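You operate a simulated robot arm through the tools that you are given. There is no shell and no other tool. Be economical: measure what you need, move in short steps, check, and stop when the job is done.

The job below is to be done with a simulated robot arm. You get a single attempt, and the scene is never put back.

TASK
Couple the blue hose from the coupler to the grey funnel, lock it, then open the flush lever.
Fine: the teal lever locks it; stand the yellow plug on the grey stand. Set down upright: yellow plug. Where these are worked on the way, their far stop is far enough and under half their travel is too little: teal lever.

It is judged by the outcome, as a careful person would: the job done as asked, and still so three seconds after it is handed in. It fails if anything else is knocked over, pushed out of place, dropped, spilled or broken.

THE ROBOT
A 6-joint arm with a two-finger gripper on a trunk, on a base that drives. Base frame: it is fixed to the floor where the robot stands at the start and does not move with it; the origin is under the middle of the robot, x ahead of it, y to its left, z up. Units: mm, rad, N and s.
Its first joint turns from -2.897 to 2.897 rad. Places, roughly: hose coupler [700, -100, 800]; hose flush lever [500, -100, 600]; left green latch [800, 1800, 900]; left white latch [600, 800, 900]; orange plug (5x5x9 cm) [900, -300, 1200]; right green latch [800, 1700, 900]; right white latch [600, 500, 900]; strainer drain lever [400, 800, 500]; strainer inlet lever [600, 1000, 800]; strainer outlet lever [600, 400, 800]; strainer vent lever [400, 600, 800]; tank drain lever [500, -500, 200]; tank water lever [500, -300, 400]; teal lever [600, -100, 900]; top of the grey stand [700, -400, 800]; white plug [500, 1750, 250]. Payload 2.45 kg.
Tool frame: the origin (TCP) lies between the finger pads and is the grasp point; the fingertips stand 20 mm ahead of it; z points along the fingers, y is the line along which they close. Largest opening 140 mm; the body of the gripper starts 168 mm behind the TCP.
Orientation is told as [roll, pitch, yaw] about the base's x, y, z axes, in that order, counted from this pose: with the fingers straight down and closing along the base's y, the tool's x points along the base's -x, its y along +y and its z along -z.

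THE INTERFACE
- The arm moves only by the tool nudge_tool. Its argument "increments" is a list of rows, each a list of 3 entries, a list of its own where there are three numbers: the shift along the tool's x, y, z in mm, then the turn, a rotation vector about the tool's x, y, z in rad, then the gripper command, from -1 (fully open) to 1 (shut), values between in proportion. In form: [[[tx, ty, tz], [wx, wy, wz], hand], ...]. A call has 1 to 10 rows; each row is the pose to reach, as a shift and turn from the pose commanded when the call began, along the tool's axes at that moment. Each row takes 0.2 s and may step no farther than 50 mm and 0.15 rad from the row before; otherwise, or with a gripper value out of range, the whole call is refused. A pose out of reach is approached as far as the arm can. The call stops where the force on the tool passes 90 N (or 10 N more than at its start, if that is more) or the arm is blocked; 0.2 s more then pass. Each finger travels about 45 mm/s and halts on what it meets, pressing with about 29 N; the grip force reading is that of the motor and also rises with nothing between the fingers. The clock runs only during rows and for 0.2 s after the last one: add rows that repeat a pose to give the fingers time. It gives the time, the measured TCP pose, the force on the tool (base axes), the opening and the grip force at its end, in the units of the frame above (readings bear some noise), with the torque about the TCP (base axes, N m) and any sound that the robot's microphone picked up.
- Cameras (640 x 400 px; columns grow to the right, rows downward): "scene" is now at [-81.3, 169.9, 1159.7]; the picture's right is [-0.04, -1.00, 0.00], its down [-0.28, 0.01, -0.96] and it looks along [0.96, -0.04, -0.28] (base axes); focal length 246 px, centre (320, 200). "wrist" rides on the gripper at [78, 11, -209] in the tool frame; the picture's right is [-0.14, 0.99, 0.00], its down [-0.92, -0.13, -0.37] and it looks along [-0.36, -0.05, 0.93] (tool axes); focal length 280 px, centre (320, 200). There is no depth. A picture from a camera that has moved, and an enlarged one, comes with that camera's place and axes in the base frame and with its lens. The place of the scene camera against the robot may be out by one fixed shift of up to 25 mm in any direction.
- camera(camera): a new picture of that camera. The clock stands still meanwhile.
- roll_base(legs): drives the robot by 1 to 6 legs, each [ahead, left, turn to the left] in mm, mm and rad, along the robot's own axes; the way and the turn of a leg run together, so that a leg with both is an arc; at most 1500 mm and 3.142 rad a leg. The arm and the cameras ride along, it lands a little off, and it stops where it bumps. It gives what a move gives.
- aim_head(pan, tilt): turns the head with the scene camera to pan (to the left, within 2.496 rad either way) and tilt (down, from -0.506 to 1.204), counted from straight ahead of the robot. It gives what a move gives.
- zoom(camera, box): a new picture of the part [left, top, right, bottom] of that camera's present view, enlarged. The clock stands still meanwhile.
- sign_off(): hands the job in; it is judged then, once.

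Work in short steps. Places have to be worked out from the pictures, the camera data and where the tool is seen: move nearer, look again, correct. Check each grasp and each placing, and mend what went wrong. You have 120 turns and 78 pictures in all, those below and enlarged ones among them. Open the gripper and draw the arm clear of the work before you hand the job in, unless the task says otherwise; then end with one line.

The tools are called after ">>>" by a JSON object that holds its "api" and its "payload". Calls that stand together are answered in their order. nudge_tool: Moves the arm, as the interface text tells. Its arguments: {"type":"object","properties":{"increments":{"type":"array","items":{"type":"array"}}},"required":["increments"]} The other tools are called the same way: roll_base (legs) drives the base; aim_head (pan, tilt) turns the head that bears the scene camera; camera (camera) takes a picture; zoom (camera, box) takes an enlarged picture of a part of a camera's view; sign_off () hands the job in.

At the start:

```text
clock: 0.0
ee_pos: [642.8, 95.6, 998.7]
ee_rot: [0.002, -0.001, 0.001]
contact_force: [-0.6, -0.6, -0.2]
ft_torque: [0.01, 0.05, -0.02]
gripper_width: 140.1
gripper_force: 0.2
robot x, y, heading: [-0.4, -1.8, 0.001]
head pan, tilt: [-0.038, 0.279]
```

scene: 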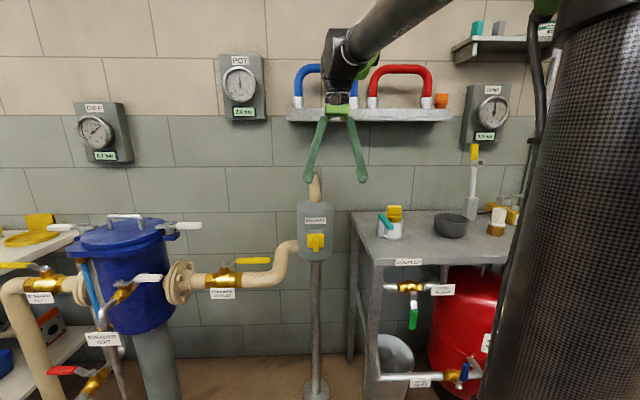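
wrist: 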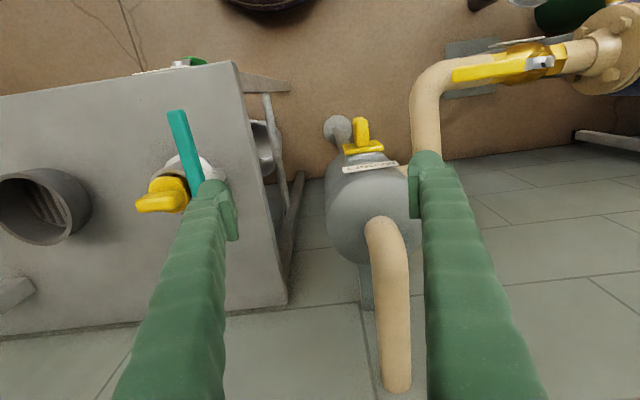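

I start by looking closer at the coupler, the shelf, and the work table.

>>> {"api": "zoom", "payload": {"camera": "scene", "box": [340, 140, 540, 265]}}

>>> {"api": "zoom", "payload": {"camera": "scene", "box": [270, 40, 470, 165]}}

>>> {"api": "zoom", "payload": {"camera": "scene", "box": [340, 250, 540, 400]}}

```text
3.20 times, centred on (440, 202) of scene
camera zoom: at [-81.3, 169.9, 1159.7], right [-0.04, -1.0, 0.0], down [-0.28, 0.01, -0.96], along [0.96, -0.04, -0.28], focal length 786 px, centre (-64, 192)
```

zoom: 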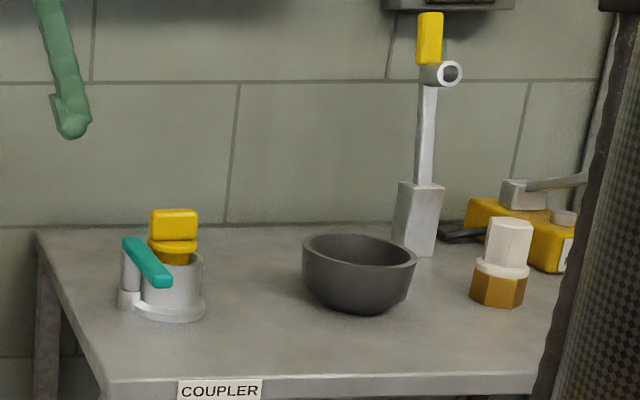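

```text
3.20 times, centred on (370, 102) of scene
camera zoom: at [-81.3, 169.9, 1159.7], right [-0.04, -1.0, 0.0], down [-0.28, 0.01, -0.96], along [0.96, -0.04, -0.28], focal length 786 px, centre (160, 512)
```

zoom: 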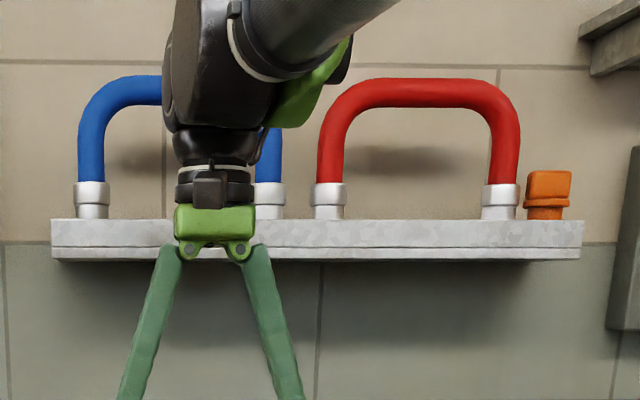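

```text
2.67 times, centred on (440, 325) of scene
camera zoom: at [-81.3, 169.9, 1159.7], right [-0.04, -1.0, 0.0], down [-0.28, 0.01, -0.96], along [0.96, -0.04, -0.28], focal length 655 px, centre (0, -133)
```

zoom: 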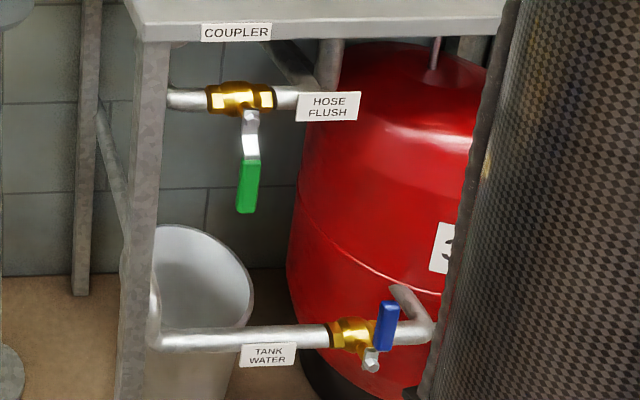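

The coupler holds the yellow plug, locked by the teal lever; the bowl is probably the funnel. I move the tool to the right and up for an overhead look with the wrist camera.

>>> {"api": "nudge_tool", "payload": {"increments": [[[0, -40, -20], [0, 0, 0], -1], [[0, -85, -40], [0, 0, 0], -1], [[0, -130, -60], [0, 0, 0], -1], [[0, -175, -80], [0, 0, 0], -1], [[0, -220, -100], [0, 0, 0], -1], [[0, -265, -100], [0, 0, 0], -1], [[0, -310, -100], [0, 0, 0], -1], [[0, -340, -100], [0, 0, 0], -1]]}}

>>> {"api": "camera", "payload": {"camera": "wrist"}}

>>> {"api": "camera", "payload": {"camera": "scene"}}

```text
clock: 1.8
ee_pos: [643.4, -246.1, 1098.8]
ee_rot: [0.001, 0.0, 0.0]
contact_force: [0.4, 0.5, 0.2]
ft_torque: [-0.04, 0.01, 0.01]
gripper_width: 139.9
gripper_force: 0.1
robot x, y, heading: [-1.0, 0.1, -0.0]
head pan, tilt: [-0.038, 0.279]
```

```text
72 pictures are left
camera wrist: at [565.5, -236.3, 1308.3], right [0.14, 0.99, 0.0], down [0.92, -0.13, 0.37], along [0.37, -0.05, -0.93], focal length 280 px, centre (320, 200)
```

wrist: 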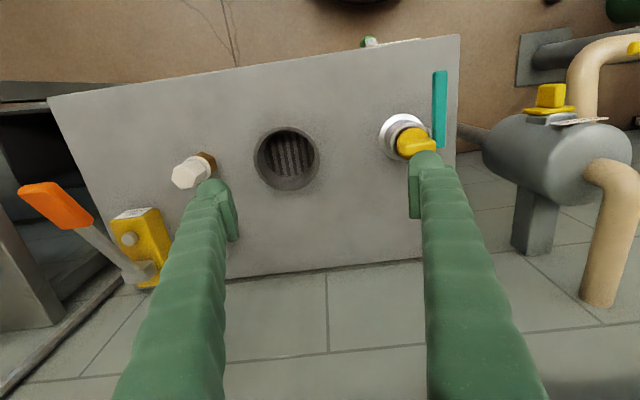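

```text
71 pictures are left
camera scene: at [-81.4, 170.0, 1159.7], right [-0.04, -1.0, 0.0], down [-0.28, 0.01, -0.96], along [0.96, -0.04, -0.28], focal length 246 px, centre (320, 200)
```

scene: 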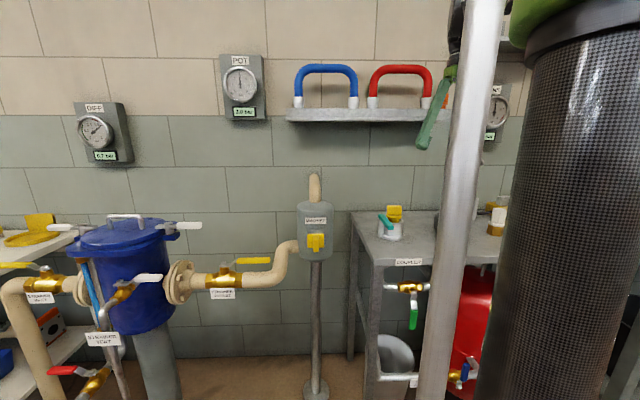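

I zoom in on the table features in the wrist view to tell the stand from the other fittings.

>>> {"api": "zoom", "payload": {"camera": "wrist", "box": [80, 80, 480, 330]}}

>>> {"api": "nudge_tool", "payload": {"increments": [[[0, -45, 0], [0, 0, 0], -1], [[0, -90, 0], [0, 0, 0], -1], [[0, -135, 0], [0, 0, 0], -1], [[0, -180, 0], [0, 0, 0], -1]]}}

>>> {"api": "camera", "payload": {"camera": "wrist"}}

```text
1.60 times, centred on (280, 205) of wrist
camera zoom: at [565.5, -236.3, 1308.3], right [0.14, 0.99, 0.0], down [0.92, -0.13, 0.37], along [0.37, -0.05, -0.93], focal length 449 px, centre (384, 192)
```

zoom: 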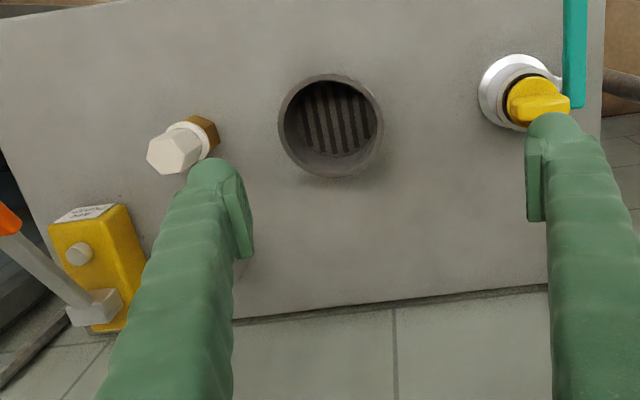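

```text
clock: 2.8
ee_pos: [643.7, -425.9, 1100.0]
ee_rot: [0.0, -0.001, 0.002]
contact_force: [0.7, 0.8, -0.1]
ft_torque: [-0.1, -0.03, -0.01]
gripper_width: 139.6
gripper_force: 0.2
robot x, y, heading: [-0.9, 0.3, -0.005]
head pan, tilt: [-0.038, 0.279]
```

```text
69 pictures are left
camera wrist: at [565.8, -416.2, 1310.0], right [0.14, 0.99, 0.0], down [0.92, -0.13, 0.37], along [0.37, -0.05, -0.93], focal length 280 px, centre (320, 200)
```

wrist: 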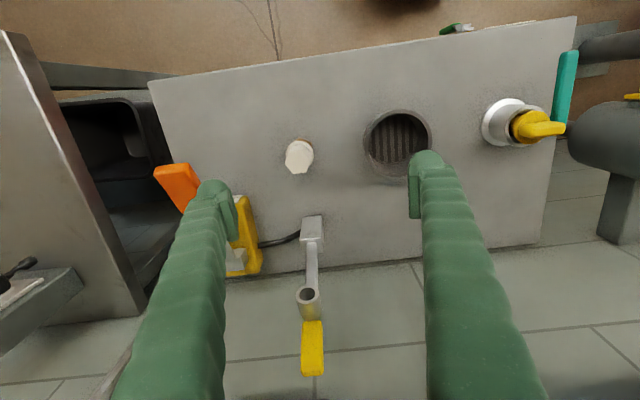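

The only grey thing at [700,-400,800] is the table top itself, so that's the "grey stand". Now I go back over the coupler for a close look at the plug and the teal lever.

>>> {"api": "nudge_tool", "payload": {"increments": [[[4, 45, 0], [0, 0, 0], -1], [[8, 90, 0], [0, 0, 0], -1], [[12, 135, 0], [0, 0, 0], -1], [[16, 180, 0], [0, 0, 0], -1], [[20, 225, 0], [0, 0, 0], -1], [[22, 270, 20], [0, 0, 0], -1], [[24, 310, 60], [0, 0, 0], -1], [[24, 310, 100], [0, 0, 0], -1]]}}

>>> {"api": "camera", "payload": {"camera": "wrist"}}

>>> {"api": "zoom", "payload": {"camera": "scene", "box": [360, 180, 440, 250]}}

```text
refused: row 7 steps farther than a row can; nothing moved
```

```text
68 pictures are left
camera wrist: at [565.8, -416.2, 1310.0], right [0.14, 0.99, 0.0], down [0.92, -0.13, 0.37], along [0.37, -0.05, -0.93], focal length 280 px, centre (320, 200)
```

wrist: 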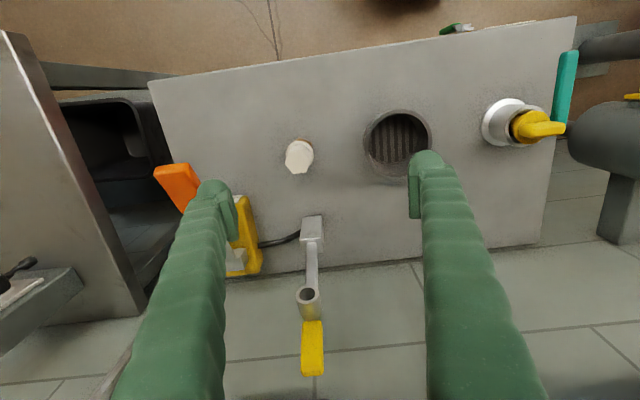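

```text
5.71 times, centred on (400, 215) of scene
camera zoom: at [-81.5, 170.1, 1159.7], right [-0.04, -1.0, 0.0], down [-0.28, 0.01, -0.96], along [0.96, -0.04, -0.28], focal length 1404 px, centre (-137, 114)
```

zoom: 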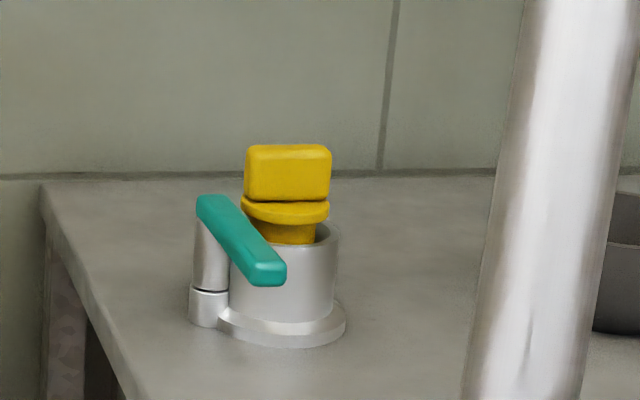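

The lever pivots on a vertical post at the coupler's left side and points at the robot. Redo the move with smaller steps.

>>> {"api": "nudge_tool", "payload": {"increments": [[[4, 45, 0], [0, 0, 0], -1], [[8, 90, 0], [0, 0, 0], -1], [[12, 135, 0], [0, 0, 0], -1], [[16, 180, 0], [0, 0, 0], -1], [[20, 225, 0], [0, 0, 0], -1], [[22, 270, 10], [0, 0, 0], -1], [[24, 300, 40], [0, 0, 0], -1], [[24, 310, 80], [0, 0, 0], -1], [[24, 310, 100], [0, 0, 0], -1]]}}

>>> {"api": "camera", "payload": {"camera": "wrist"}}

```text
clock: 4.8
ee_pos: [618.8, -114.1, 999.9]
ee_rot: [0.0, -0.001, 0.002]
contact_force: [0.7, -0.6, -0.5]
ft_torque: [0.0, 0.0, -0.05]
gripper_width: 140.1
gripper_force: 0.1
robot x, y, heading: [-4.6, 0.2, -0.001]
head pan, tilt: [-0.038, 0.279]
```

```text
66 pictures are left
camera wrist: at [541.4, -104.6, 1209.5], right [0.14, 0.99, 0.0], down [0.92, -0.13, 0.37], along [0.36, -0.05, -0.93], focal length 280 px, centre (320, 200)
```

wrist: 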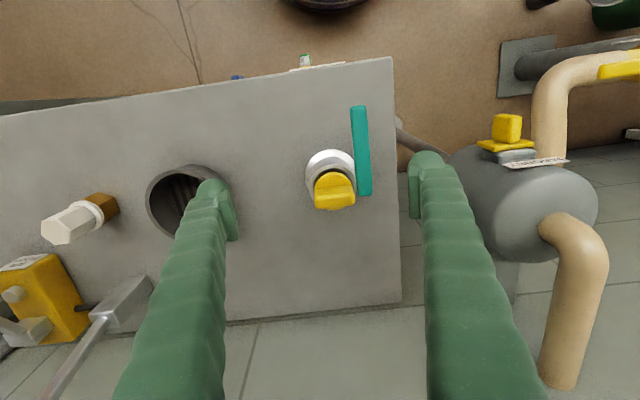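

Lever tip about (566,-63,~870), pivot about (655,-66), coupler axis about (650,-104). The lever tip is inside the minimum reach, so I back the base up 150 mm first.

>>> {"api": "roll_base", "payload": {"legs": [[-150, 0, 0]]}}

>>> {"api": "camera", "payload": {"camera": "wrist"}}

>>> {"api": "camera", "payload": {"camera": "scene"}}

```text
clock: 6.2
ee_pos: [469.3, -116.0, 999.0]
ee_rot: [-0.001, 0.0, -0.002]
contact_force: [-0.3, 0.2, -0.4]
ft_torque: [-0.01, 0.01, 0.01]
gripper_width: 140.0
gripper_force: 0.1
robot x, y, heading: [-149.1, -0.4, 0.003]
head pan, tilt: [-0.038, 0.279]
```

```text
65 pictures are left
camera wrist: at [391.8, -105.2, 1209.8], right [0.14, 0.99, 0.0], down [0.92, -0.13, 0.37], along [0.36, -0.05, -0.93], focal length 280 px, centre (320, 200)
```

wrist: 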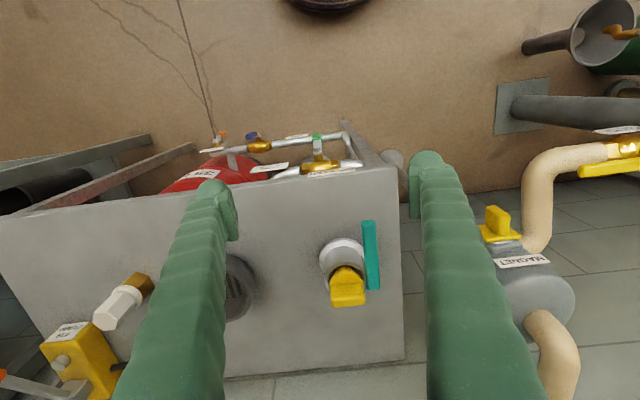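

```text
64 pictures are left
camera scene: at [-230.7, 170.0, 1159.7], right [-0.04, -1.0, 0.0], down [-0.28, 0.01, -0.96], along [0.96, -0.04, -0.28], focal length 246 px, centre (320, 200)
```

scene: 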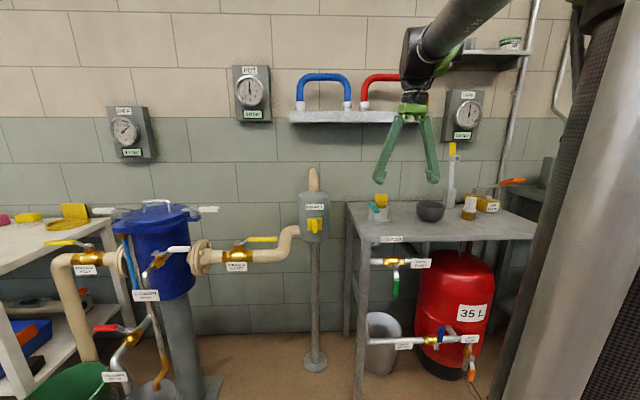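

Triangulating: lever top at z≈865, from x 566 (tip) to 677, y≈-64; plug handle top z≈890 at (654,-103). I close the fingers and lower them on the inner side of the lever tip.

>>> {"api": "nudge_tool", "payload": {"increments": [[[-30, 0, 0], [0, 0, 0], 0], [[-70, 0, 0], [0, 0, 0], 1], [[-114, 2, 0], [0, 0, 0], 1], [[-114, 2, 40], [0, 0, 0], 1], [[-114, 2, 80], [0, 0, 0], 1], [[-114, 2, 100], [0, 0, 0], 1], [[-114, 2, 100], [0, 0, 0], 1], [[-114, 2, 120], [0, 0, 0], 1], [[-114, 2, 140], [0, 0, 0], 1]]}}

>>> {"api": "camera", "payload": {"camera": "wrist"}}

```text
clock: 8.2
ee_pos: [584.4, -112.3, 859.0]
ee_rot: [0.0, 0.0, -0.001]
contact_force: [0.7, 0.2, 0.4]
ft_torque: [0.01, 0.0, -0.03]
gripper_width: 0.2
gripper_force: 28.4
robot x, y, heading: [-151.1, 0.8, -0.002]
head pan, tilt: [-0.038, 0.279]
```

```text
63 pictures are left
camera wrist: at [505.9, -103.2, 1068.9], right [0.14, 0.99, 0.0], down [0.92, -0.13, 0.37], along [0.36, -0.05, -0.93], focal length 280 px, centre (320, 200)
```

wrist: 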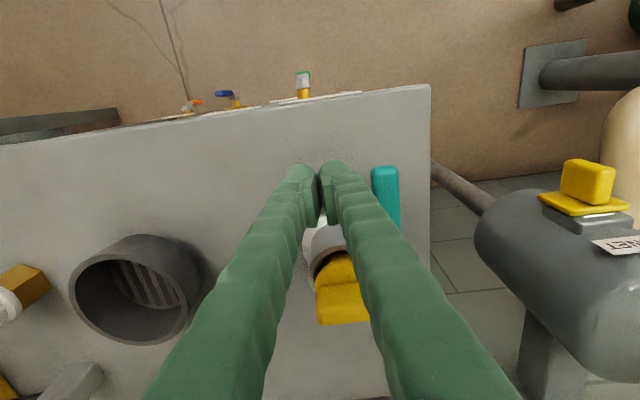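

Fingers are beside the lever tip. I push toward +y a little to test.

>>> {"api": "nudge_tool", "payload": {"increments": [[[0, 12, 3], [0, 0, 0], 1], [[0, 22, 6], [0, 0, 0], 1], [[0, 30, 6], [0, 0, 0], 1], [[0, 38, 6], [0, 0, 0], 1], [[-1, 46, 6], [0, 0, 0], 1], [[-2, 54, 6], [0, 0, 0], 1]]}}

>>> {"api": "camera", "payload": {"camera": "wrist"}}

```text
clock: 9.6
ee_pos: [585.3, -58.6, 853.9]
ee_rot: [0.0, -0.001, 0.0]
contact_force: [-0.8, 0.1, 0.8]
ft_torque: [0.01, 0.02, -0.02]
gripper_width: 0.0
gripper_force: 28.6
robot x, y, heading: [-146.3, -2.0, -0.001]
head pan, tilt: [-0.038, 0.279]
```

```text
62 pictures are left
camera wrist: at [508.4, -48.9, 1063.3], right [0.14, 0.99, 0.0], down [0.92, -0.13, 0.37], along [0.36, -0.05, -0.93], focal length 280 px, centre (320, 200)
```

wrist: 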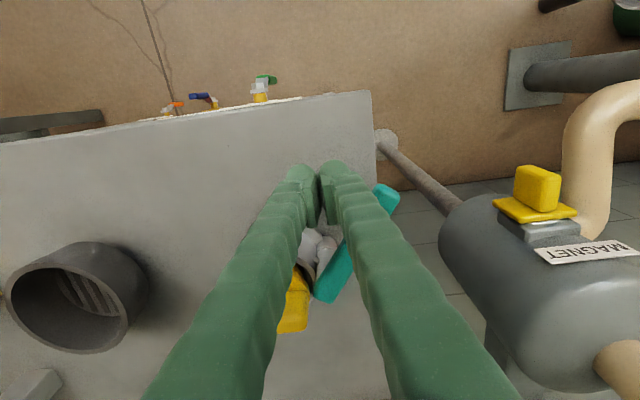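

The lever swings freely outward. I follow its arc on toward the +y side.

>>> {"api": "nudge_tool", "payload": {"increments": [[[-2, 14, 0], [0, 0, 0], 1], [[-7, 28, 0], [0, 0, 0], 1], [[-14, 41, 0], [0, 0, 0], 1], [[-26, 53, 0], [0, 0, 0], 1], [[-40, 64, 0], [0, 0, 0], 1], [[-52, 71, 0], [0, 0, 0], 1]]}}

>>> {"api": "camera", "payload": {"camera": "wrist"}}

```text
clock: 11.0
ee_pos: [637.9, 11.1, 854.9]
ee_rot: [0.0, -0.001, 0.0]
contact_force: [-1.6, 0.0, 0.8]
ft_torque: [0.04, -0.05, 0.01]
gripper_width: 0.4
gripper_force: 29.0
robot x, y, heading: [-150.5, -1.8, 0.001]
head pan, tilt: [-0.038, 0.279]
```

```text
61 pictures are left
camera wrist: at [560.2, 21.7, 1064.2], right [0.14, 0.99, 0.0], down [0.92, -0.13, 0.37], along [0.36, -0.05, -0.93], focal length 280 px, centre (320, 200)
```

wrist: 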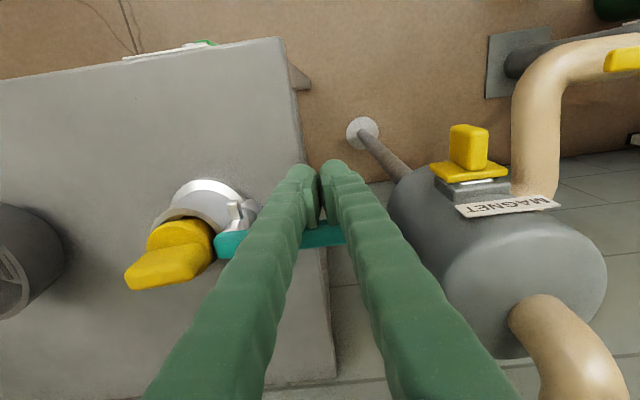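

The lever now points toward +y. I push on in +x to find its stop.

>>> {"api": "nudge_tool", "payload": {"increments": [[[-12, 2, 0], [0, 0, 0], 1], [[-22, 2, 0], [0, 0, 0], 1], [[-32, 0, 0], [0, 0, 0], 1], [[-40, -3, 0], [0, 0, 0], 1]]}}

>>> {"api": "camera", "payload": {"camera": "wrist"}}

```text
clock: 11.4
ee_pos: [639.3, 12.4, 854.7]
ee_rot: [0.0, 0.013, -0.003]
contact_force: [-39.5, -2.5, 6.1]
ft_torque: [-0.08, -0.97, -0.3]
gripper_width: 6.0
gripper_force: 29.6
robot x, y, heading: [-150.1, 1.9, -0.001]
head pan, tilt: [-0.038, 0.279]
stopped in row 2: the force on the tool passed its limit at 106 N (the readings are from after the stop); the commanded pose is now the measured one
```

```text
60 pictures are left
camera wrist: at [564.9, 22.2, 1065.4], right [0.14, 0.99, 0.0], down [0.93, -0.13, 0.36], along [0.35, -0.05, -0.93], focal length 280 px, centre (320, 200)
```

wrist: 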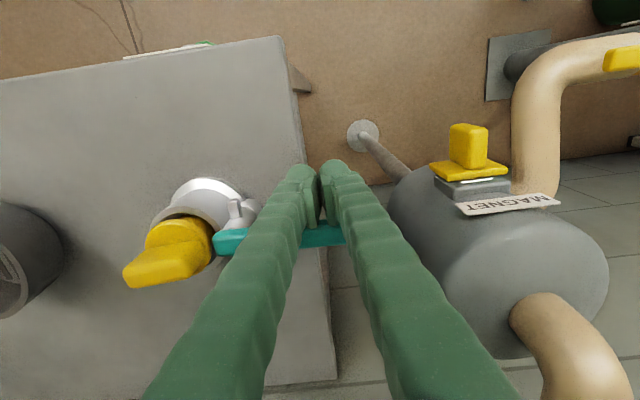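

The stop is reached (lever fully open). I back off, rise, and turn the gripper 90° so the fingers close along x, opening it.

>>> {"api": "nudge_tool", "payload": {"increments": [[[20, 0, 0], [0, 0, 0], 1], [[30, 0, -40], [0, 0, 0], 1], [[30, 0, -85], [0, 0, 0], 1], [[30, -20, -125], [0, 0, 0.15], 0.2], [[20, -50, -135], [0, 0, 0.3], 0.2], [[10, -80, -135], [0, 0, 0.45], 0.2], [[0, -100, -135], [0, 0, 0.6], 0.2], [[-10, -115, -135], [0, 0, 0.75], 0.2], [[-15, -115, -135], [0, 0, 0.9], 0.2], [[-15, -115, -135], [0, 0, 1.05], 0.2]]}}

>>> {"api": "nudge_tool", "payload": {"increments": [[[0, 0, 0], [0, 0, 0.15], 0.2], [[0, 0, 0], [0, 0, 0.3], 0.2], [[0, 0, 0], [0, 0, 0.45], 0.2], [[0, 0, 0], [0, 0, 0.521], 0.2]]}}

>>> {"api": "camera", "payload": {"camera": "wrist"}}

```text
clock: 13.6
ee_pos: [660.2, -104.0, 988.9]
ee_rot: [-0.011, 0.005, -1.055]
contact_force: [0.4, 0.0, 0.0]
ft_torque: [0.0, 0.04, -0.03]
gripper_width: 55.8
gripper_force: 0.3
robot x, y, heading: [-150.7, -2.1, -0.005]
head pan, tilt: [-0.038, 0.279]
```

```text
clock: 14.6
ee_pos: [659.6, -103.2, 988.3]
ee_rot: [-0.014, 0.0, -1.573]
contact_force: [1.4, 0.1, -0.8]
ft_torque: [0.01, 0.0, 0.01]
gripper_width: 56.0
gripper_force: 0.1
robot x, y, heading: [-151.2, -1.1, -0.004]
head pan, tilt: [-0.038, 0.279]
```

```text
59 pictures are left
camera wrist: at [673.7, -25.4, 1197.7], right [0.99, -0.14, -0.01], down [-0.13, -0.92, 0.37], along [-0.06, -0.37, -0.93], focal length 280 px, centre (320, 200)
```

wrist: 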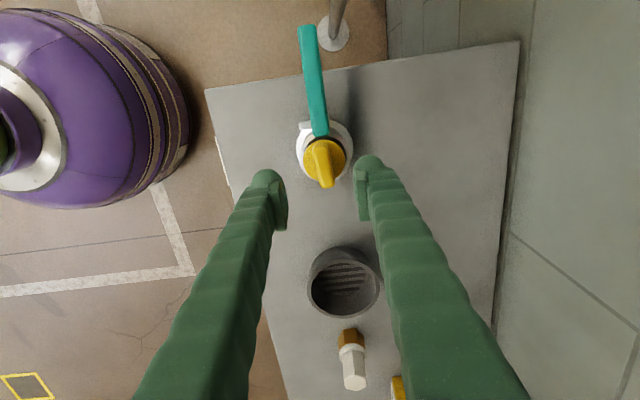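

I zoom to get the handle's exact place relative to the tool.

>>> {"api": "zoom", "payload": {"camera": "wrist", "box": [260, 110, 400, 210]}}

```text
4.00 times, centred on (330, 160) of wrist
camera zoom: at [673.7, -25.4, 1197.7], right [0.99, -0.14, -0.01], down [-0.13, -0.92, 0.37], along [-0.06, -0.37, -0.93], focal length 1122 px, centre (280, 360)
```

zoom: 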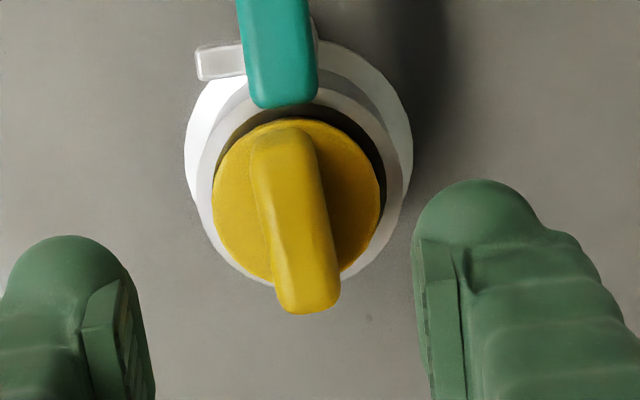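

Plug axis is at about (664.5,-109) and its handle top near z 895, aligned with y. I lower over it and close.

>>> {"api": "nudge_tool", "payload": {"increments": [[[-6, 5, 0], [0, 0.014, 0], 0.2], [[-6, 5, 40], [0, 0.014, 0], 0.2], [[-6, 5, 75], [0, 0.014, 0], 0.2], [[-6, 5, 90], [0, 0.014, 0], 0.2], [[-6, 5, 100], [0, 0.014, 0], 0.2], [[-6, 5, 100], [0, 0.014, 0], 1], [[-6, 5, 100], [0, 0.014, 0], 1], [[-6, 5, 100], [0, 0.014, 0], 1], [[-6, 5, 100], [0, 0.014, 0], 1]]}}

>>> {"api": "camera", "payload": {"camera": "wrist"}}

>>> {"api": "zoom", "payload": {"camera": "scene", "box": [340, 170, 440, 250]}}

```text
clock: 16.4
ee_pos: [662.6, -107.1, 894.0]
ee_rot: [-0.009, 0.015, -1.572]
contact_force: [1.4, -0.7, 66.9]
ft_torque: [-0.06, -0.22, 0.06]
gripper_width: 18.8
gripper_force: 22.1
robot x, y, heading: [-150.2, -2.5, -0.003]
head pan, tilt: [-0.038, 0.279]
stopped in row 8: the force on the tool passed its limit at 98 N (the readings are from after the stop); the commanded pose is now the measured one
```

```text
57 pictures are left
camera wrist: at [675.6, -33.5, 1105.3], right [0.99, -0.14, -0.01], down [-0.13, -0.93, 0.36], along [-0.06, -0.35, -0.93], focal length 280 px, centre (320, 200)
```

wrist: 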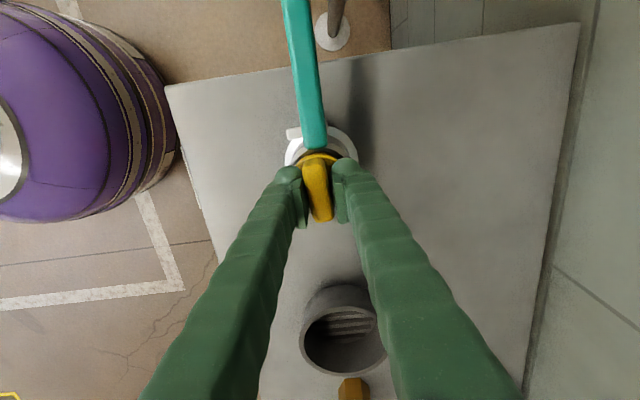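

```text
5.00 times, centred on (390, 210) of scene
camera zoom: at [-233.8, 170.2, 1159.5], right [-0.04, -1.0, 0.0], down [-0.27, 0.01, -0.96], along [0.96, -0.04, -0.27], focal length 1228 px, centre (-30, 150)
```

zoom: 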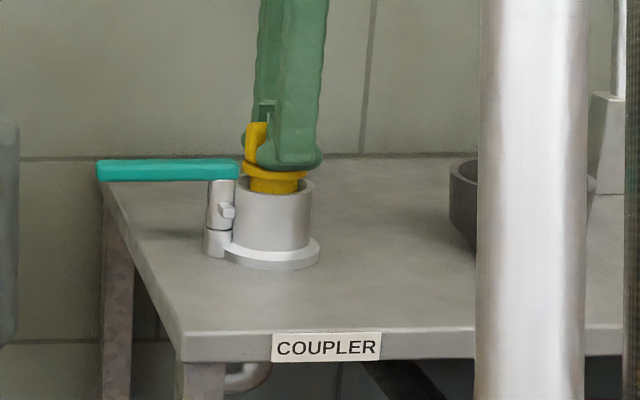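

Fingertips sit on the flange and grip the 19 mm handle. I lift straight up slowly.

>>> {"api": "nudge_tool", "payload": {"increments": [[[0, 0, -5], [0, 0, 0], 1], [[0, 0, -15], [0, 0, 0], 1], [[0, 0, -30], [0, 0, 0], 1], [[0, 0, -50], [0, 0, 0], 1], [[0, 0, -75], [0, 0, 0], 1], [[0, 0, -100], [0, 0, 0], 1]]}}

>>> {"api": "zoom", "payload": {"camera": "scene", "box": [320, 130, 480, 250]}}

>>> {"api": "camera", "payload": {"camera": "wrist"}}

```text
clock: 17.8
ee_pos: [665.8, -109.7, 991.3]
ee_rot: [-0.009, 0.013, -1.573]
contact_force: [-0.4, 0.5, -0.3]
ft_torque: [-0.03, 0.02, -0.01]
gripper_width: 16.6
gripper_force: 28.7
robot x, y, heading: [-148.5, -1.9, -0.004]
head pan, tilt: [-0.038, 0.279]
```

```text
3.33 times, centred on (400, 190) of scene
camera zoom: at [-231.5, 170.0, 1159.8], right [-0.04, -1.0, 0.0], down [-0.28, 0.01, -0.96], along [0.96, -0.04, -0.28], focal length 819 px, centre (53, 233)
```

zoom: 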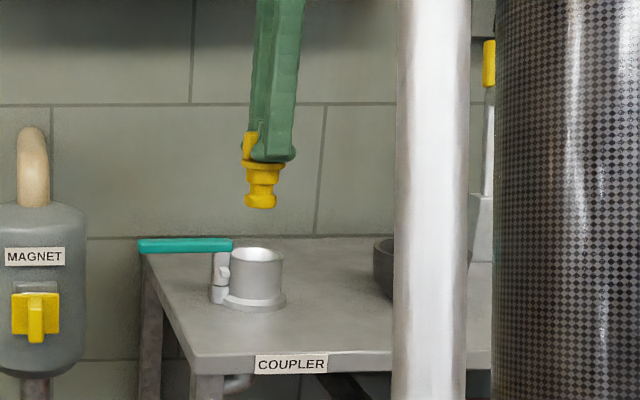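

```text
54 pictures are left
camera wrist: at [679.3, -35.5, 1201.4], right [0.99, -0.14, -0.01], down [-0.13, -0.93, 0.36], along [-0.06, -0.35, -0.93], focal length 280 px, centre (320, 200)
```

wrist: 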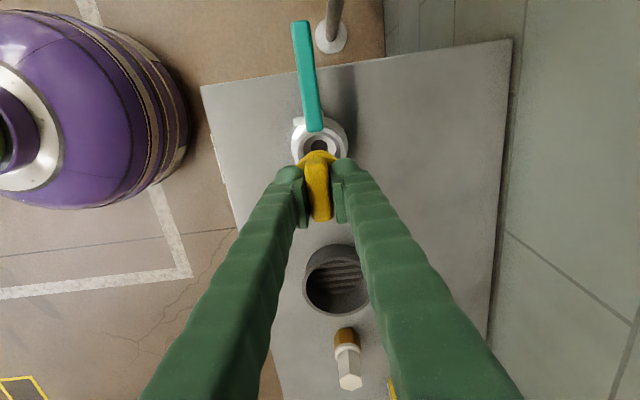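

The plug is out and hangs upright, its bottom about 60 mm below the TCP. I carry it over the table's free area at about (600,-390).

>>> {"api": "nudge_tool", "payload": {"increments": [[[-40, -10, 0], [0, 0, 0], 1], [[-80, -20, 0], [0, 0, 0], 1], [[-120, -30, 0], [0, 0, 0], 1], [[-160, -40, 0], [0, 0, 0], 1], [[-200, -50, 0], [0, 0, 0], 1], [[-240, -60, 0], [0, 0, 0], 1], [[-280, -66, 0], [0, 0, 0], 1], [[-280, -66, 40], [0, 0, 0], 1], [[-280, -66, 60], [0, 0, 0], 1]]}}

>>> {"api": "camera", "payload": {"camera": "wrist"}}

>>> {"api": "camera", "payload": {"camera": "scene"}}

```text
clock: 19.8
ee_pos: [599.4, -388.7, 928.0]
ee_rot: [-0.008, 0.016, -1.572]
contact_force: [0.6, -0.5, 0.0]
ft_torque: [0.01, -0.07, 0.01]
gripper_width: 16.2
gripper_force: 29.2
robot x, y, heading: [-152.1, -1.2, -0.004]
head pan, tilt: [-0.038, 0.279]
```

```text
53 pictures are left
camera wrist: at [612.2, -314.1, 1138.7], right [0.99, -0.14, -0.01], down [-0.13, -0.93, 0.36], along [-0.06, -0.35, -0.93], focal length 280 px, centre (320, 200)
```

wrist: 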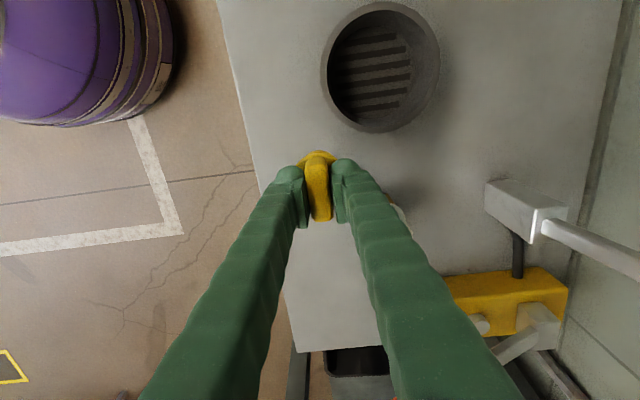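

```text
52 pictures are left
camera scene: at [-231.6, 169.9, 1159.8], right [-0.04, -1.0, 0.0], down [-0.28, 0.01, -0.96], along [0.96, -0.04, -0.28], focal length 246 px, centre (320, 200)
```

scene: 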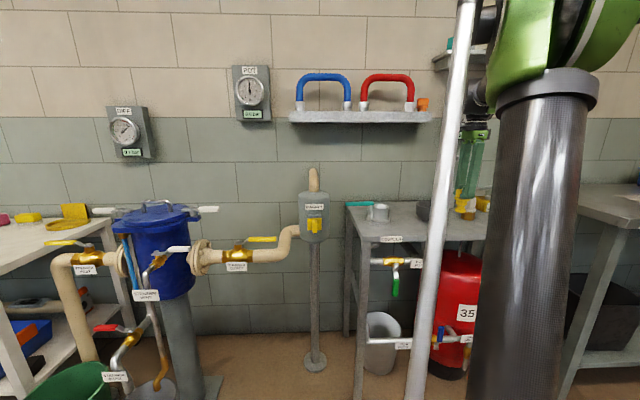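

Clear below. I lower in steps until the plug touches the table.

>>> {"api": "nudge_tool", "payload": {"increments": [[[0, 0, 35], [0, 0, 0], 1], [[0, 0, 60], [0, 0, 0], 1], [[0, 0, 70], [0, 0, 0], 1], [[0, 0, 76], [0, 0, 0], 1], [[0, 0, 80], [0, 0, 0], 1]]}}

>>> {"api": "zoom", "payload": {"camera": "scene", "box": [420, 160, 500, 250]}}

```text
clock: 20.5
ee_pos: [598.8, -387.5, 872.2]
ee_rot: [-0.005, 0.012, -1.573]
contact_force: [-3.5, 1.7, 47.8]
ft_torque: [0.14, 0.11, 0.02]
gripper_width: 16.9
gripper_force: 29.0
robot x, y, heading: [-148.8, -1.4, -0.007]
head pan, tilt: [-0.038, 0.279]
stopped in row 3: the force on the tool passed its limit at 125 N (the readings are from after the stop); the commanded pose is now the measured one
```

```text
4.44 times, centred on (460, 205) of scene
camera zoom: at [-233.0, 170.6, 1159.5], right [-0.04, -1.0, 0.0], down [-0.27, 0.01, -0.96], along [0.96, -0.04, -0.28], focal length 1092 px, centre (-302, 178)
```

zoom: 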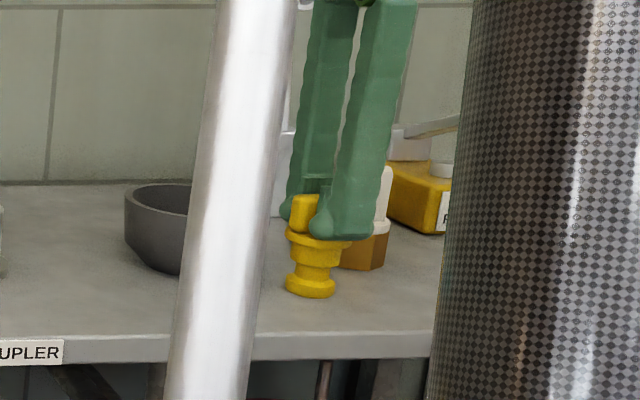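

It touched the table (TCP z 872). I open the fingers moderately, then rise.

>>> {"api": "nudge_tool", "payload": {"increments": [[[0, 0, -1], [0, 0, 0], 0.5], [[0, 0, -1], [0, 0, 0], 0.4], [[0, 0, -1], [0, 0, 0], 0.3], [[0, 0, -1], [0, 0, 0], 0.3], [[0, 0, -30], [0, 0, 0], 0.3], [[0, 0, -75], [0, 0, 0], 0.3], [[0, 0, -120], [0, 0, 0], 0.3]]}}

>>> {"api": "camera", "payload": {"camera": "wrist"}}

>>> {"api": "zoom", "payload": {"camera": "scene", "box": [420, 160, 500, 250]}}

```text
clock: 22.1
ee_pos: [601.0, -389.6, 990.6]
ee_rot: [-0.005, 0.013, -1.571]
contact_force: [0.8, -0.8, 0.1]
ft_torque: [-0.01, 0.02, 0.01]
gripper_width: 48.9
gripper_force: 0.0
robot x, y, heading: [-150.2, 4.3, -0.003]
head pan, tilt: [-0.038, 0.279]
```

```text
50 pictures are left
camera wrist: at [613.4, -315.3, 1201.4], right [0.99, -0.14, -0.01], down [-0.13, -0.92, 0.36], along [-0.06, -0.35, -0.93], focal length 280 px, centre (320, 200)
```

wrist: 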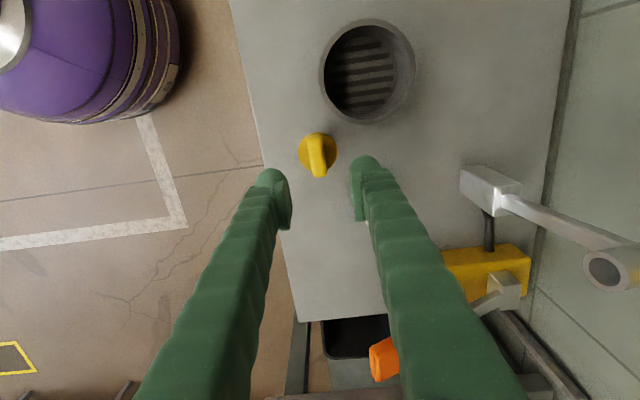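

```text
4.44 times, centred on (460, 205) of scene
camera zoom: at [-231.3, 169.7, 1159.8], right [-0.04, -1.0, 0.0], down [-0.28, 0.01, -0.96], along [0.96, -0.04, -0.28], focal length 1092 px, centre (-302, 178)
```

zoom: 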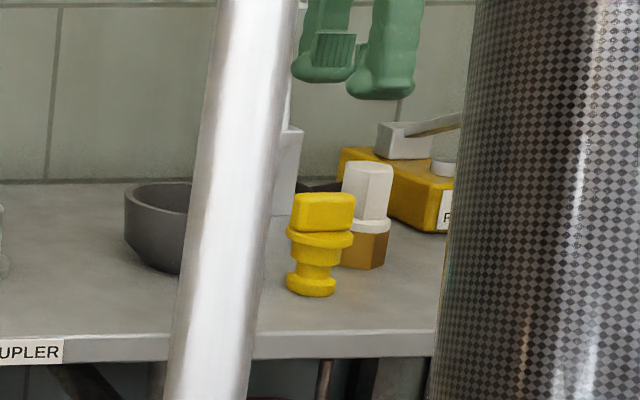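

The plug stands upright on the grey stand. Next I measure the blue hose on the shelf.

>>> {"api": "zoom", "payload": {"camera": "scene", "box": [280, 60, 440, 130]}}

```text
4.00 times, centred on (360, 95) of scene
camera zoom: at [-231.3, 169.7, 1159.8], right [-0.04, -1.0, 0.0], down [-0.28, 0.01, -0.96], along [0.96, -0.04, -0.28], focal length 982 px, centre (160, 620)
```

zoom: 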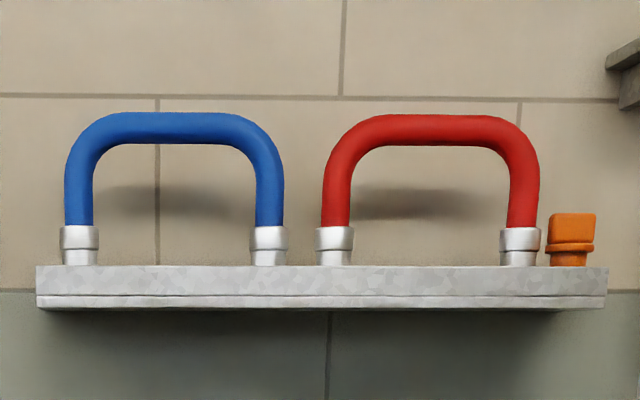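

Cuff spacing ≈192 mm matches coupler–funnel spacing ≈193 mm. The hose is around x≈840, y 17..209, top bar z≈1335. I raise the arm and see whether a tool-down pose is reachable that high.

>>> {"api": "nudge_tool", "payload": {"increments": [[[20, 0, -45], [0, 0, 0], 0], [[40, 0, -88], [0, 0, 0], 0], [[60, 0, -130], [0, 0, 0], 0], [[80, 0, -172], [0, 0, 0], 0], [[100, 0, -215], [0, 0, 0], 0], [[120, 0, -258], [0, 0, 0], 0], [[140, 0, -300], [0, 0, 0], 0], [[160, 0, -342], [0, 0, 0], 0], [[180, 0, -385], [0, 0, 0], 0], [[200, 0, -425], [0, 0, 0], 0]]}}

```text
clock: 24.3
ee_pos: [563.0, -199.7, 1321.2]
ee_rot: [-0.003, 0.011, -1.574]
contact_force: [0.6, 0.6, -0.4]
ft_torque: [-0.05, 0.01, 0.01]
gripper_width: 70.0
gripper_force: 0.0
out of reach, approached as far as the arm can: row 7, 8, 9, 10
robot x, y, heading: [-152.4, -3.0, -0.002]
head pan, tilt: [-0.038, 0.279]
```

Straight-down is out of reach at that height and radius, so I tilt the fingers 45° forward (still closing across the bar) and look at the hose.

>>> {"api": "nudge_tool", "payload": {"increments": [[[20, 0, 10], [-0.15, 0, 0], 0], [[40, 0, 10], [-0.3, 0, 0], 0], [[60, 10, 5], [-0.45, 0, 0], 0], [[80, 20, 0], [-0.6, 0, 0], 0], [[110, 30, -5], [-0.75, 0, 0], 0], [[140, 40, -15], [-0.785, 0, 0], 0], [[180, 40, -30], [-0.785, 0, 0], 0], [[220, 40, -50], [-0.785, 0, 0], 0], [[260, 40, -60], [-0.785, 0, 0], 0], [[300, 40, -70], [-0.785, 0, 0], 0]]}}

>>> {"api": "camera", "payload": {"camera": "wrist"}}

>>> {"api": "camera", "payload": {"camera": "scene"}}

```text
clock: 26.5
ee_pos: [602.0, 99.5, 1394.4]
ee_rot: [0.781, 0.011, -1.572]
contact_force: [0.0, -0.4, -0.2]
ft_torque: [-0.01, -0.03, 0.03]
gripper_width: 70.0
gripper_force: 0.1
out of reach, approached as far as the arm can: row 1, 2
robot x, y, heading: [-153.0, 0.7, 0.002]
head pan, tilt: [-0.038, 0.279]
```

```text
47 pictures are left
camera wrist: at [463.1, 175.3, 1551.8], right [0.7, -0.15, 0.69], down [-0.35, -0.92, 0.16], along [0.62, -0.36, -0.7], focal length 280 px, centre (320, 200)
```

wrist: 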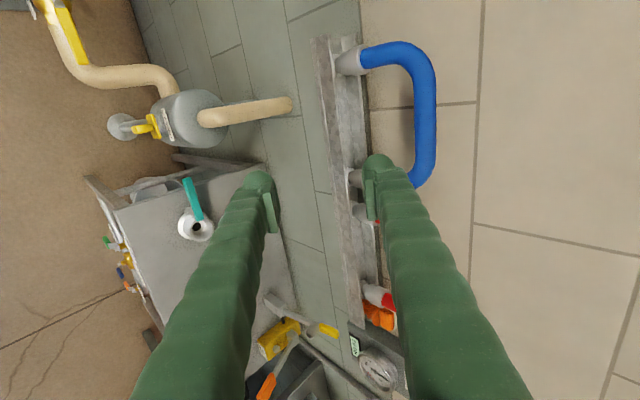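

```text
46 pictures are left
camera scene: at [-231.6, 169.8, 1159.8], right [-0.04, -1.0, 0.0], down [-0.28, 0.01, -0.96], along [0.96, -0.04, -0.28], focal length 246 px, centre (320, 200)
```

scene: 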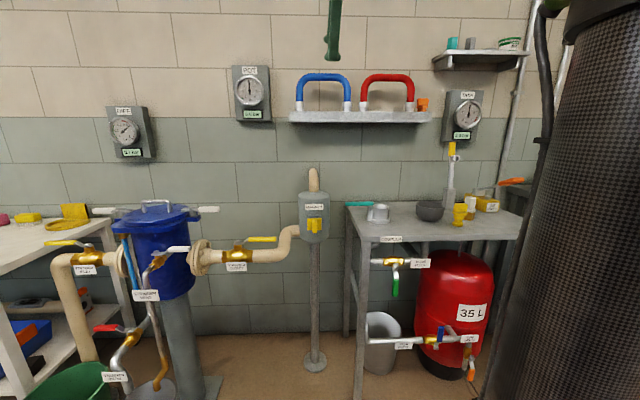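

The bar is at about (893, 112, 1343). I drive 200 mm forward so it's in reach, opening the fingers wider.

>>> {"api": "roll_base", "payload": {"legs": [[200, 0, 0]]}}

>>> {"api": "nudge_tool", "payload": {"increments": [[[0, 0, 0], [0, 0, 0], -0.4], [[0, 0, 0], [0, 0, 0], -0.4]]}}

>>> {"api": "camera", "payload": {"camera": "wrist"}}

>>> {"api": "camera", "payload": {"camera": "scene"}}

```text
clock: 28.1
ee_pos: [802.9, 100.7, 1394.6]
ee_rot: [0.777, 0.011, -1.573]
contact_force: [0.2, -0.2, 0.3]
ft_torque: [0.02, -0.03, 0.01]
gripper_width: 70.2
gripper_force: 0.2
robot x, y, heading: [51.9, 0.2, -0.002]
head pan, tilt: [-0.038, 0.279]
```

```text
clock: 28.7
ee_pos: [803.0, 100.2, 1394.1]
ee_rot: [0.781, 0.01, -1.572]
contact_force: [-1.0, -0.8, -1.1]
ft_torque: [0.0, 0.02, -0.01]
gripper_width: 97.9
gripper_force: 0.1
robot x, y, heading: [49.8, 0.4, 0.004]
head pan, tilt: [-0.038, 0.279]
```

```text
45 pictures are left
camera wrist: at [663.3, 175.8, 1551.5], right [0.7, -0.15, 0.69], down [-0.35, -0.92, 0.16], along [0.62, -0.36, -0.7], focal length 280 px, centre (320, 200)
```

wrist: 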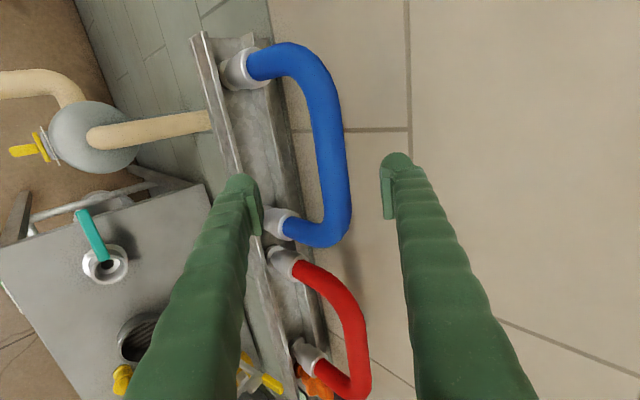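

```text
44 pictures are left
camera scene: at [-31.6, 169.7, 1159.7], right [-0.04, -1.0, 0.0], down [-0.28, 0.01, -0.96], along [0.96, -0.04, -0.28], focal length 246 px, centre (320, 200)
```

scene: 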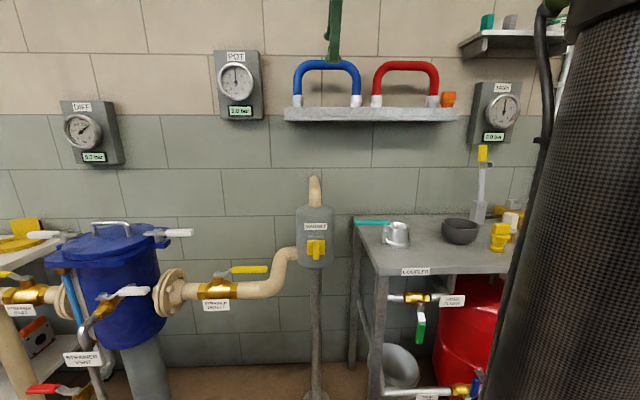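

The bar lies roughly 60–80 mm ahead along the tool axis and 14 mm toward tool +y. I shift and advance 35 mm, then recheck.

>>> {"api": "nudge_tool", "payload": {"increments": [[[6, 7, 0], [0, 0, 0], -0.4], [[12, 14, 0], [0, 0, 0], -0.4], [[12, 14, 18], [0, 0, 0], -0.4], [[12, 14, 35], [0, 0, 0], -0.4]]}}

>>> {"api": "camera", "payload": {"camera": "wrist"}}

>>> {"api": "zoom", "payload": {"camera": "scene", "box": [260, 20, 420, 120]}}

```text
clock: 29.7
ee_pos: [837.2, 113.0, 1379.1]
ee_rot: [0.781, 0.012, -1.571]
contact_force: [0.2, 0.2, 0.9]
ft_torque: [0.01, -0.01, -0.02]
gripper_width: 98.2
gripper_force: 0.1
robot x, y, heading: [51.3, -2.0, -0.001]
head pan, tilt: [-0.038, 0.279]
```

```text
43 pictures are left
camera wrist: at [698.5, 188.2, 1536.4], right [0.7, -0.15, 0.69], down [-0.35, -0.92, 0.16], along [0.62, -0.36, -0.7], focal length 280 px, centre (320, 200)
```

wrist: 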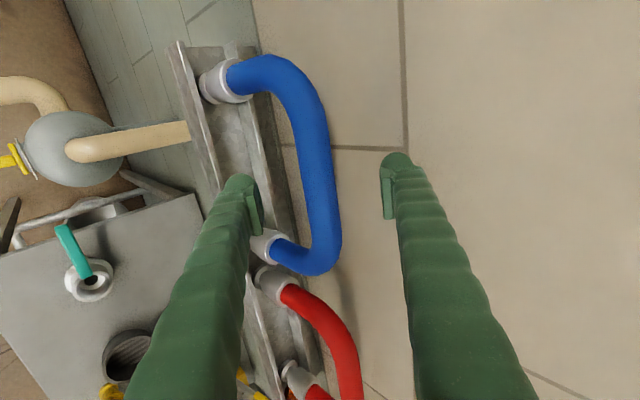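

```text
4.00 times, centred on (340, 70) of scene
camera zoom: at [-31.7, 169.6, 1159.7], right [-0.04, -1.0, 0.0], down [-0.28, 0.01, -0.96], along [0.96, -0.04, -0.28], focal length 982 px, centre (240, 720)
```

zoom: 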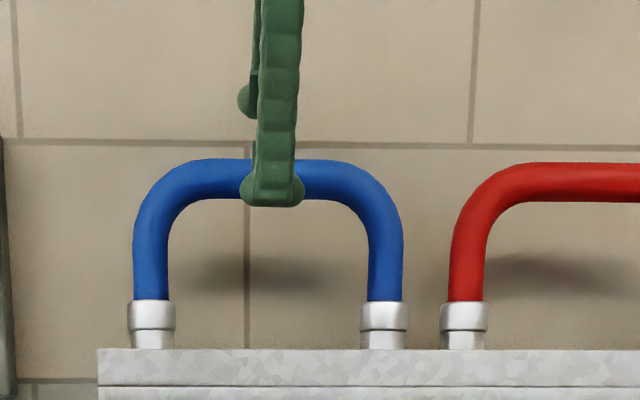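

The bar is centred between the fingers. I advance 25 mm more and check again.

>>> {"api": "nudge_tool", "payload": {"increments": [[[0, 0, 13], [0, 0, 0], -0.4], [[0, 0, 25], [0, 0, 0], -0.4]]}}

>>> {"api": "zoom", "payload": {"camera": "wrist", "box": [160, 40, 440, 300]}}

```text
clock: 30.3
ee_pos: [854.4, 113.5, 1361.6]
ee_rot: [0.778, 0.013, -1.573]
contact_force: [0.1, 0.1, 0.6]
ft_torque: [-0.03, 0.01, 0.01]
gripper_width: 98.2
gripper_force: 0.1
robot x, y, heading: [45.9, 1.0, 0.0]
head pan, tilt: [-0.038, 0.279]
```

```text
1.54 times, centred on (300, 170) of wrist
camera zoom: at [715.9, 188.6, 1518.8], right [0.7, -0.15, 0.69], down [-0.35, -0.92, 0.16], along [0.62, -0.36, -0.7], focal length 431 px, centre (351, 246)
```

zoom: 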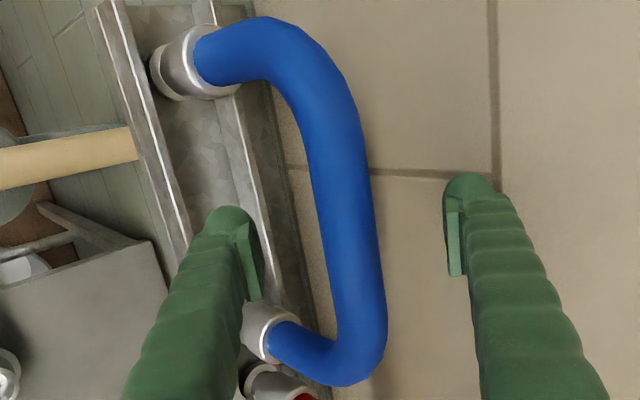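

Bar is now about at the TCP. I advance 8 mm and close.

>>> {"api": "nudge_tool", "payload": {"increments": [[[0, 0, 8], [0, 0, 0], -0.4], [[0, 0, 8], [0, 0, 0], 0], [[0, 0, 8], [0, 0, 0], 0.4], [[0, 0, 8], [0, 0, 0], 1], [[0, 0, 8], [0, 0, 0], 1], [[0, 0, 8], [0, 0, 0], 1], [[0, 0, 8], [0, 0, 0], 1], [[0, 0, 8], [0, 0, 0], 1]]}}

>>> {"api": "camera", "payload": {"camera": "wrist"}}

>>> {"api": "zoom", "payload": {"camera": "scene", "box": [260, 20, 420, 120]}}

```text
clock: 32.1
ee_pos: [861.0, 114.0, 1355.8]
ee_rot: [0.779, 0.013, -1.572]
contact_force: [0.2, -1.0, 0.7]
ft_torque: [-0.41, -0.1, 0.03]
gripper_width: 25.8
gripper_force: 29.6
robot x, y, heading: [53.4, 1.9, 0.002]
head pan, tilt: [-0.038, 0.279]
```

```text
40 pictures are left
camera wrist: at [721.6, 188.4, 1513.1], right [0.7, -0.15, 0.69], down [-0.35, -0.92, 0.16], along [0.62, -0.36, -0.7], focal length 280 px, centre (320, 200)
```

wrist: 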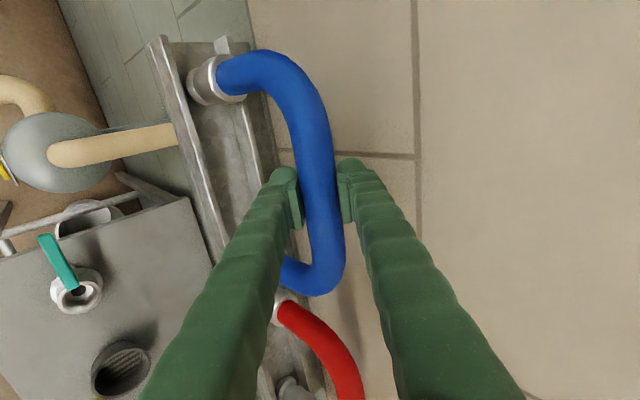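

```text
4.00 times, centred on (340, 70) of scene
camera zoom: at [-31.5, 169.6, 1159.8], right [-0.04, -1.0, 0.0], down [-0.28, 0.01, -0.96], along [0.96, -0.04, -0.28], focal length 982 px, centre (240, 720)
```

zoom: 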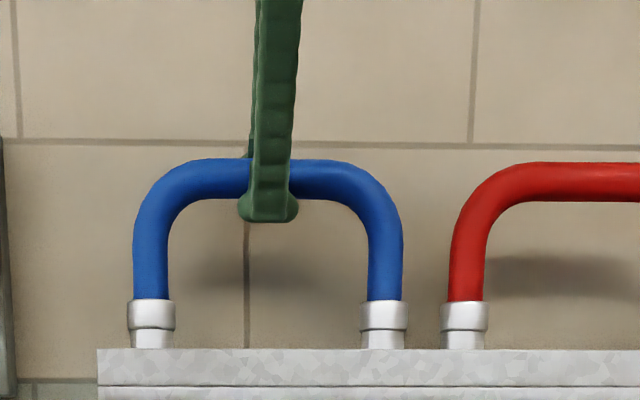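

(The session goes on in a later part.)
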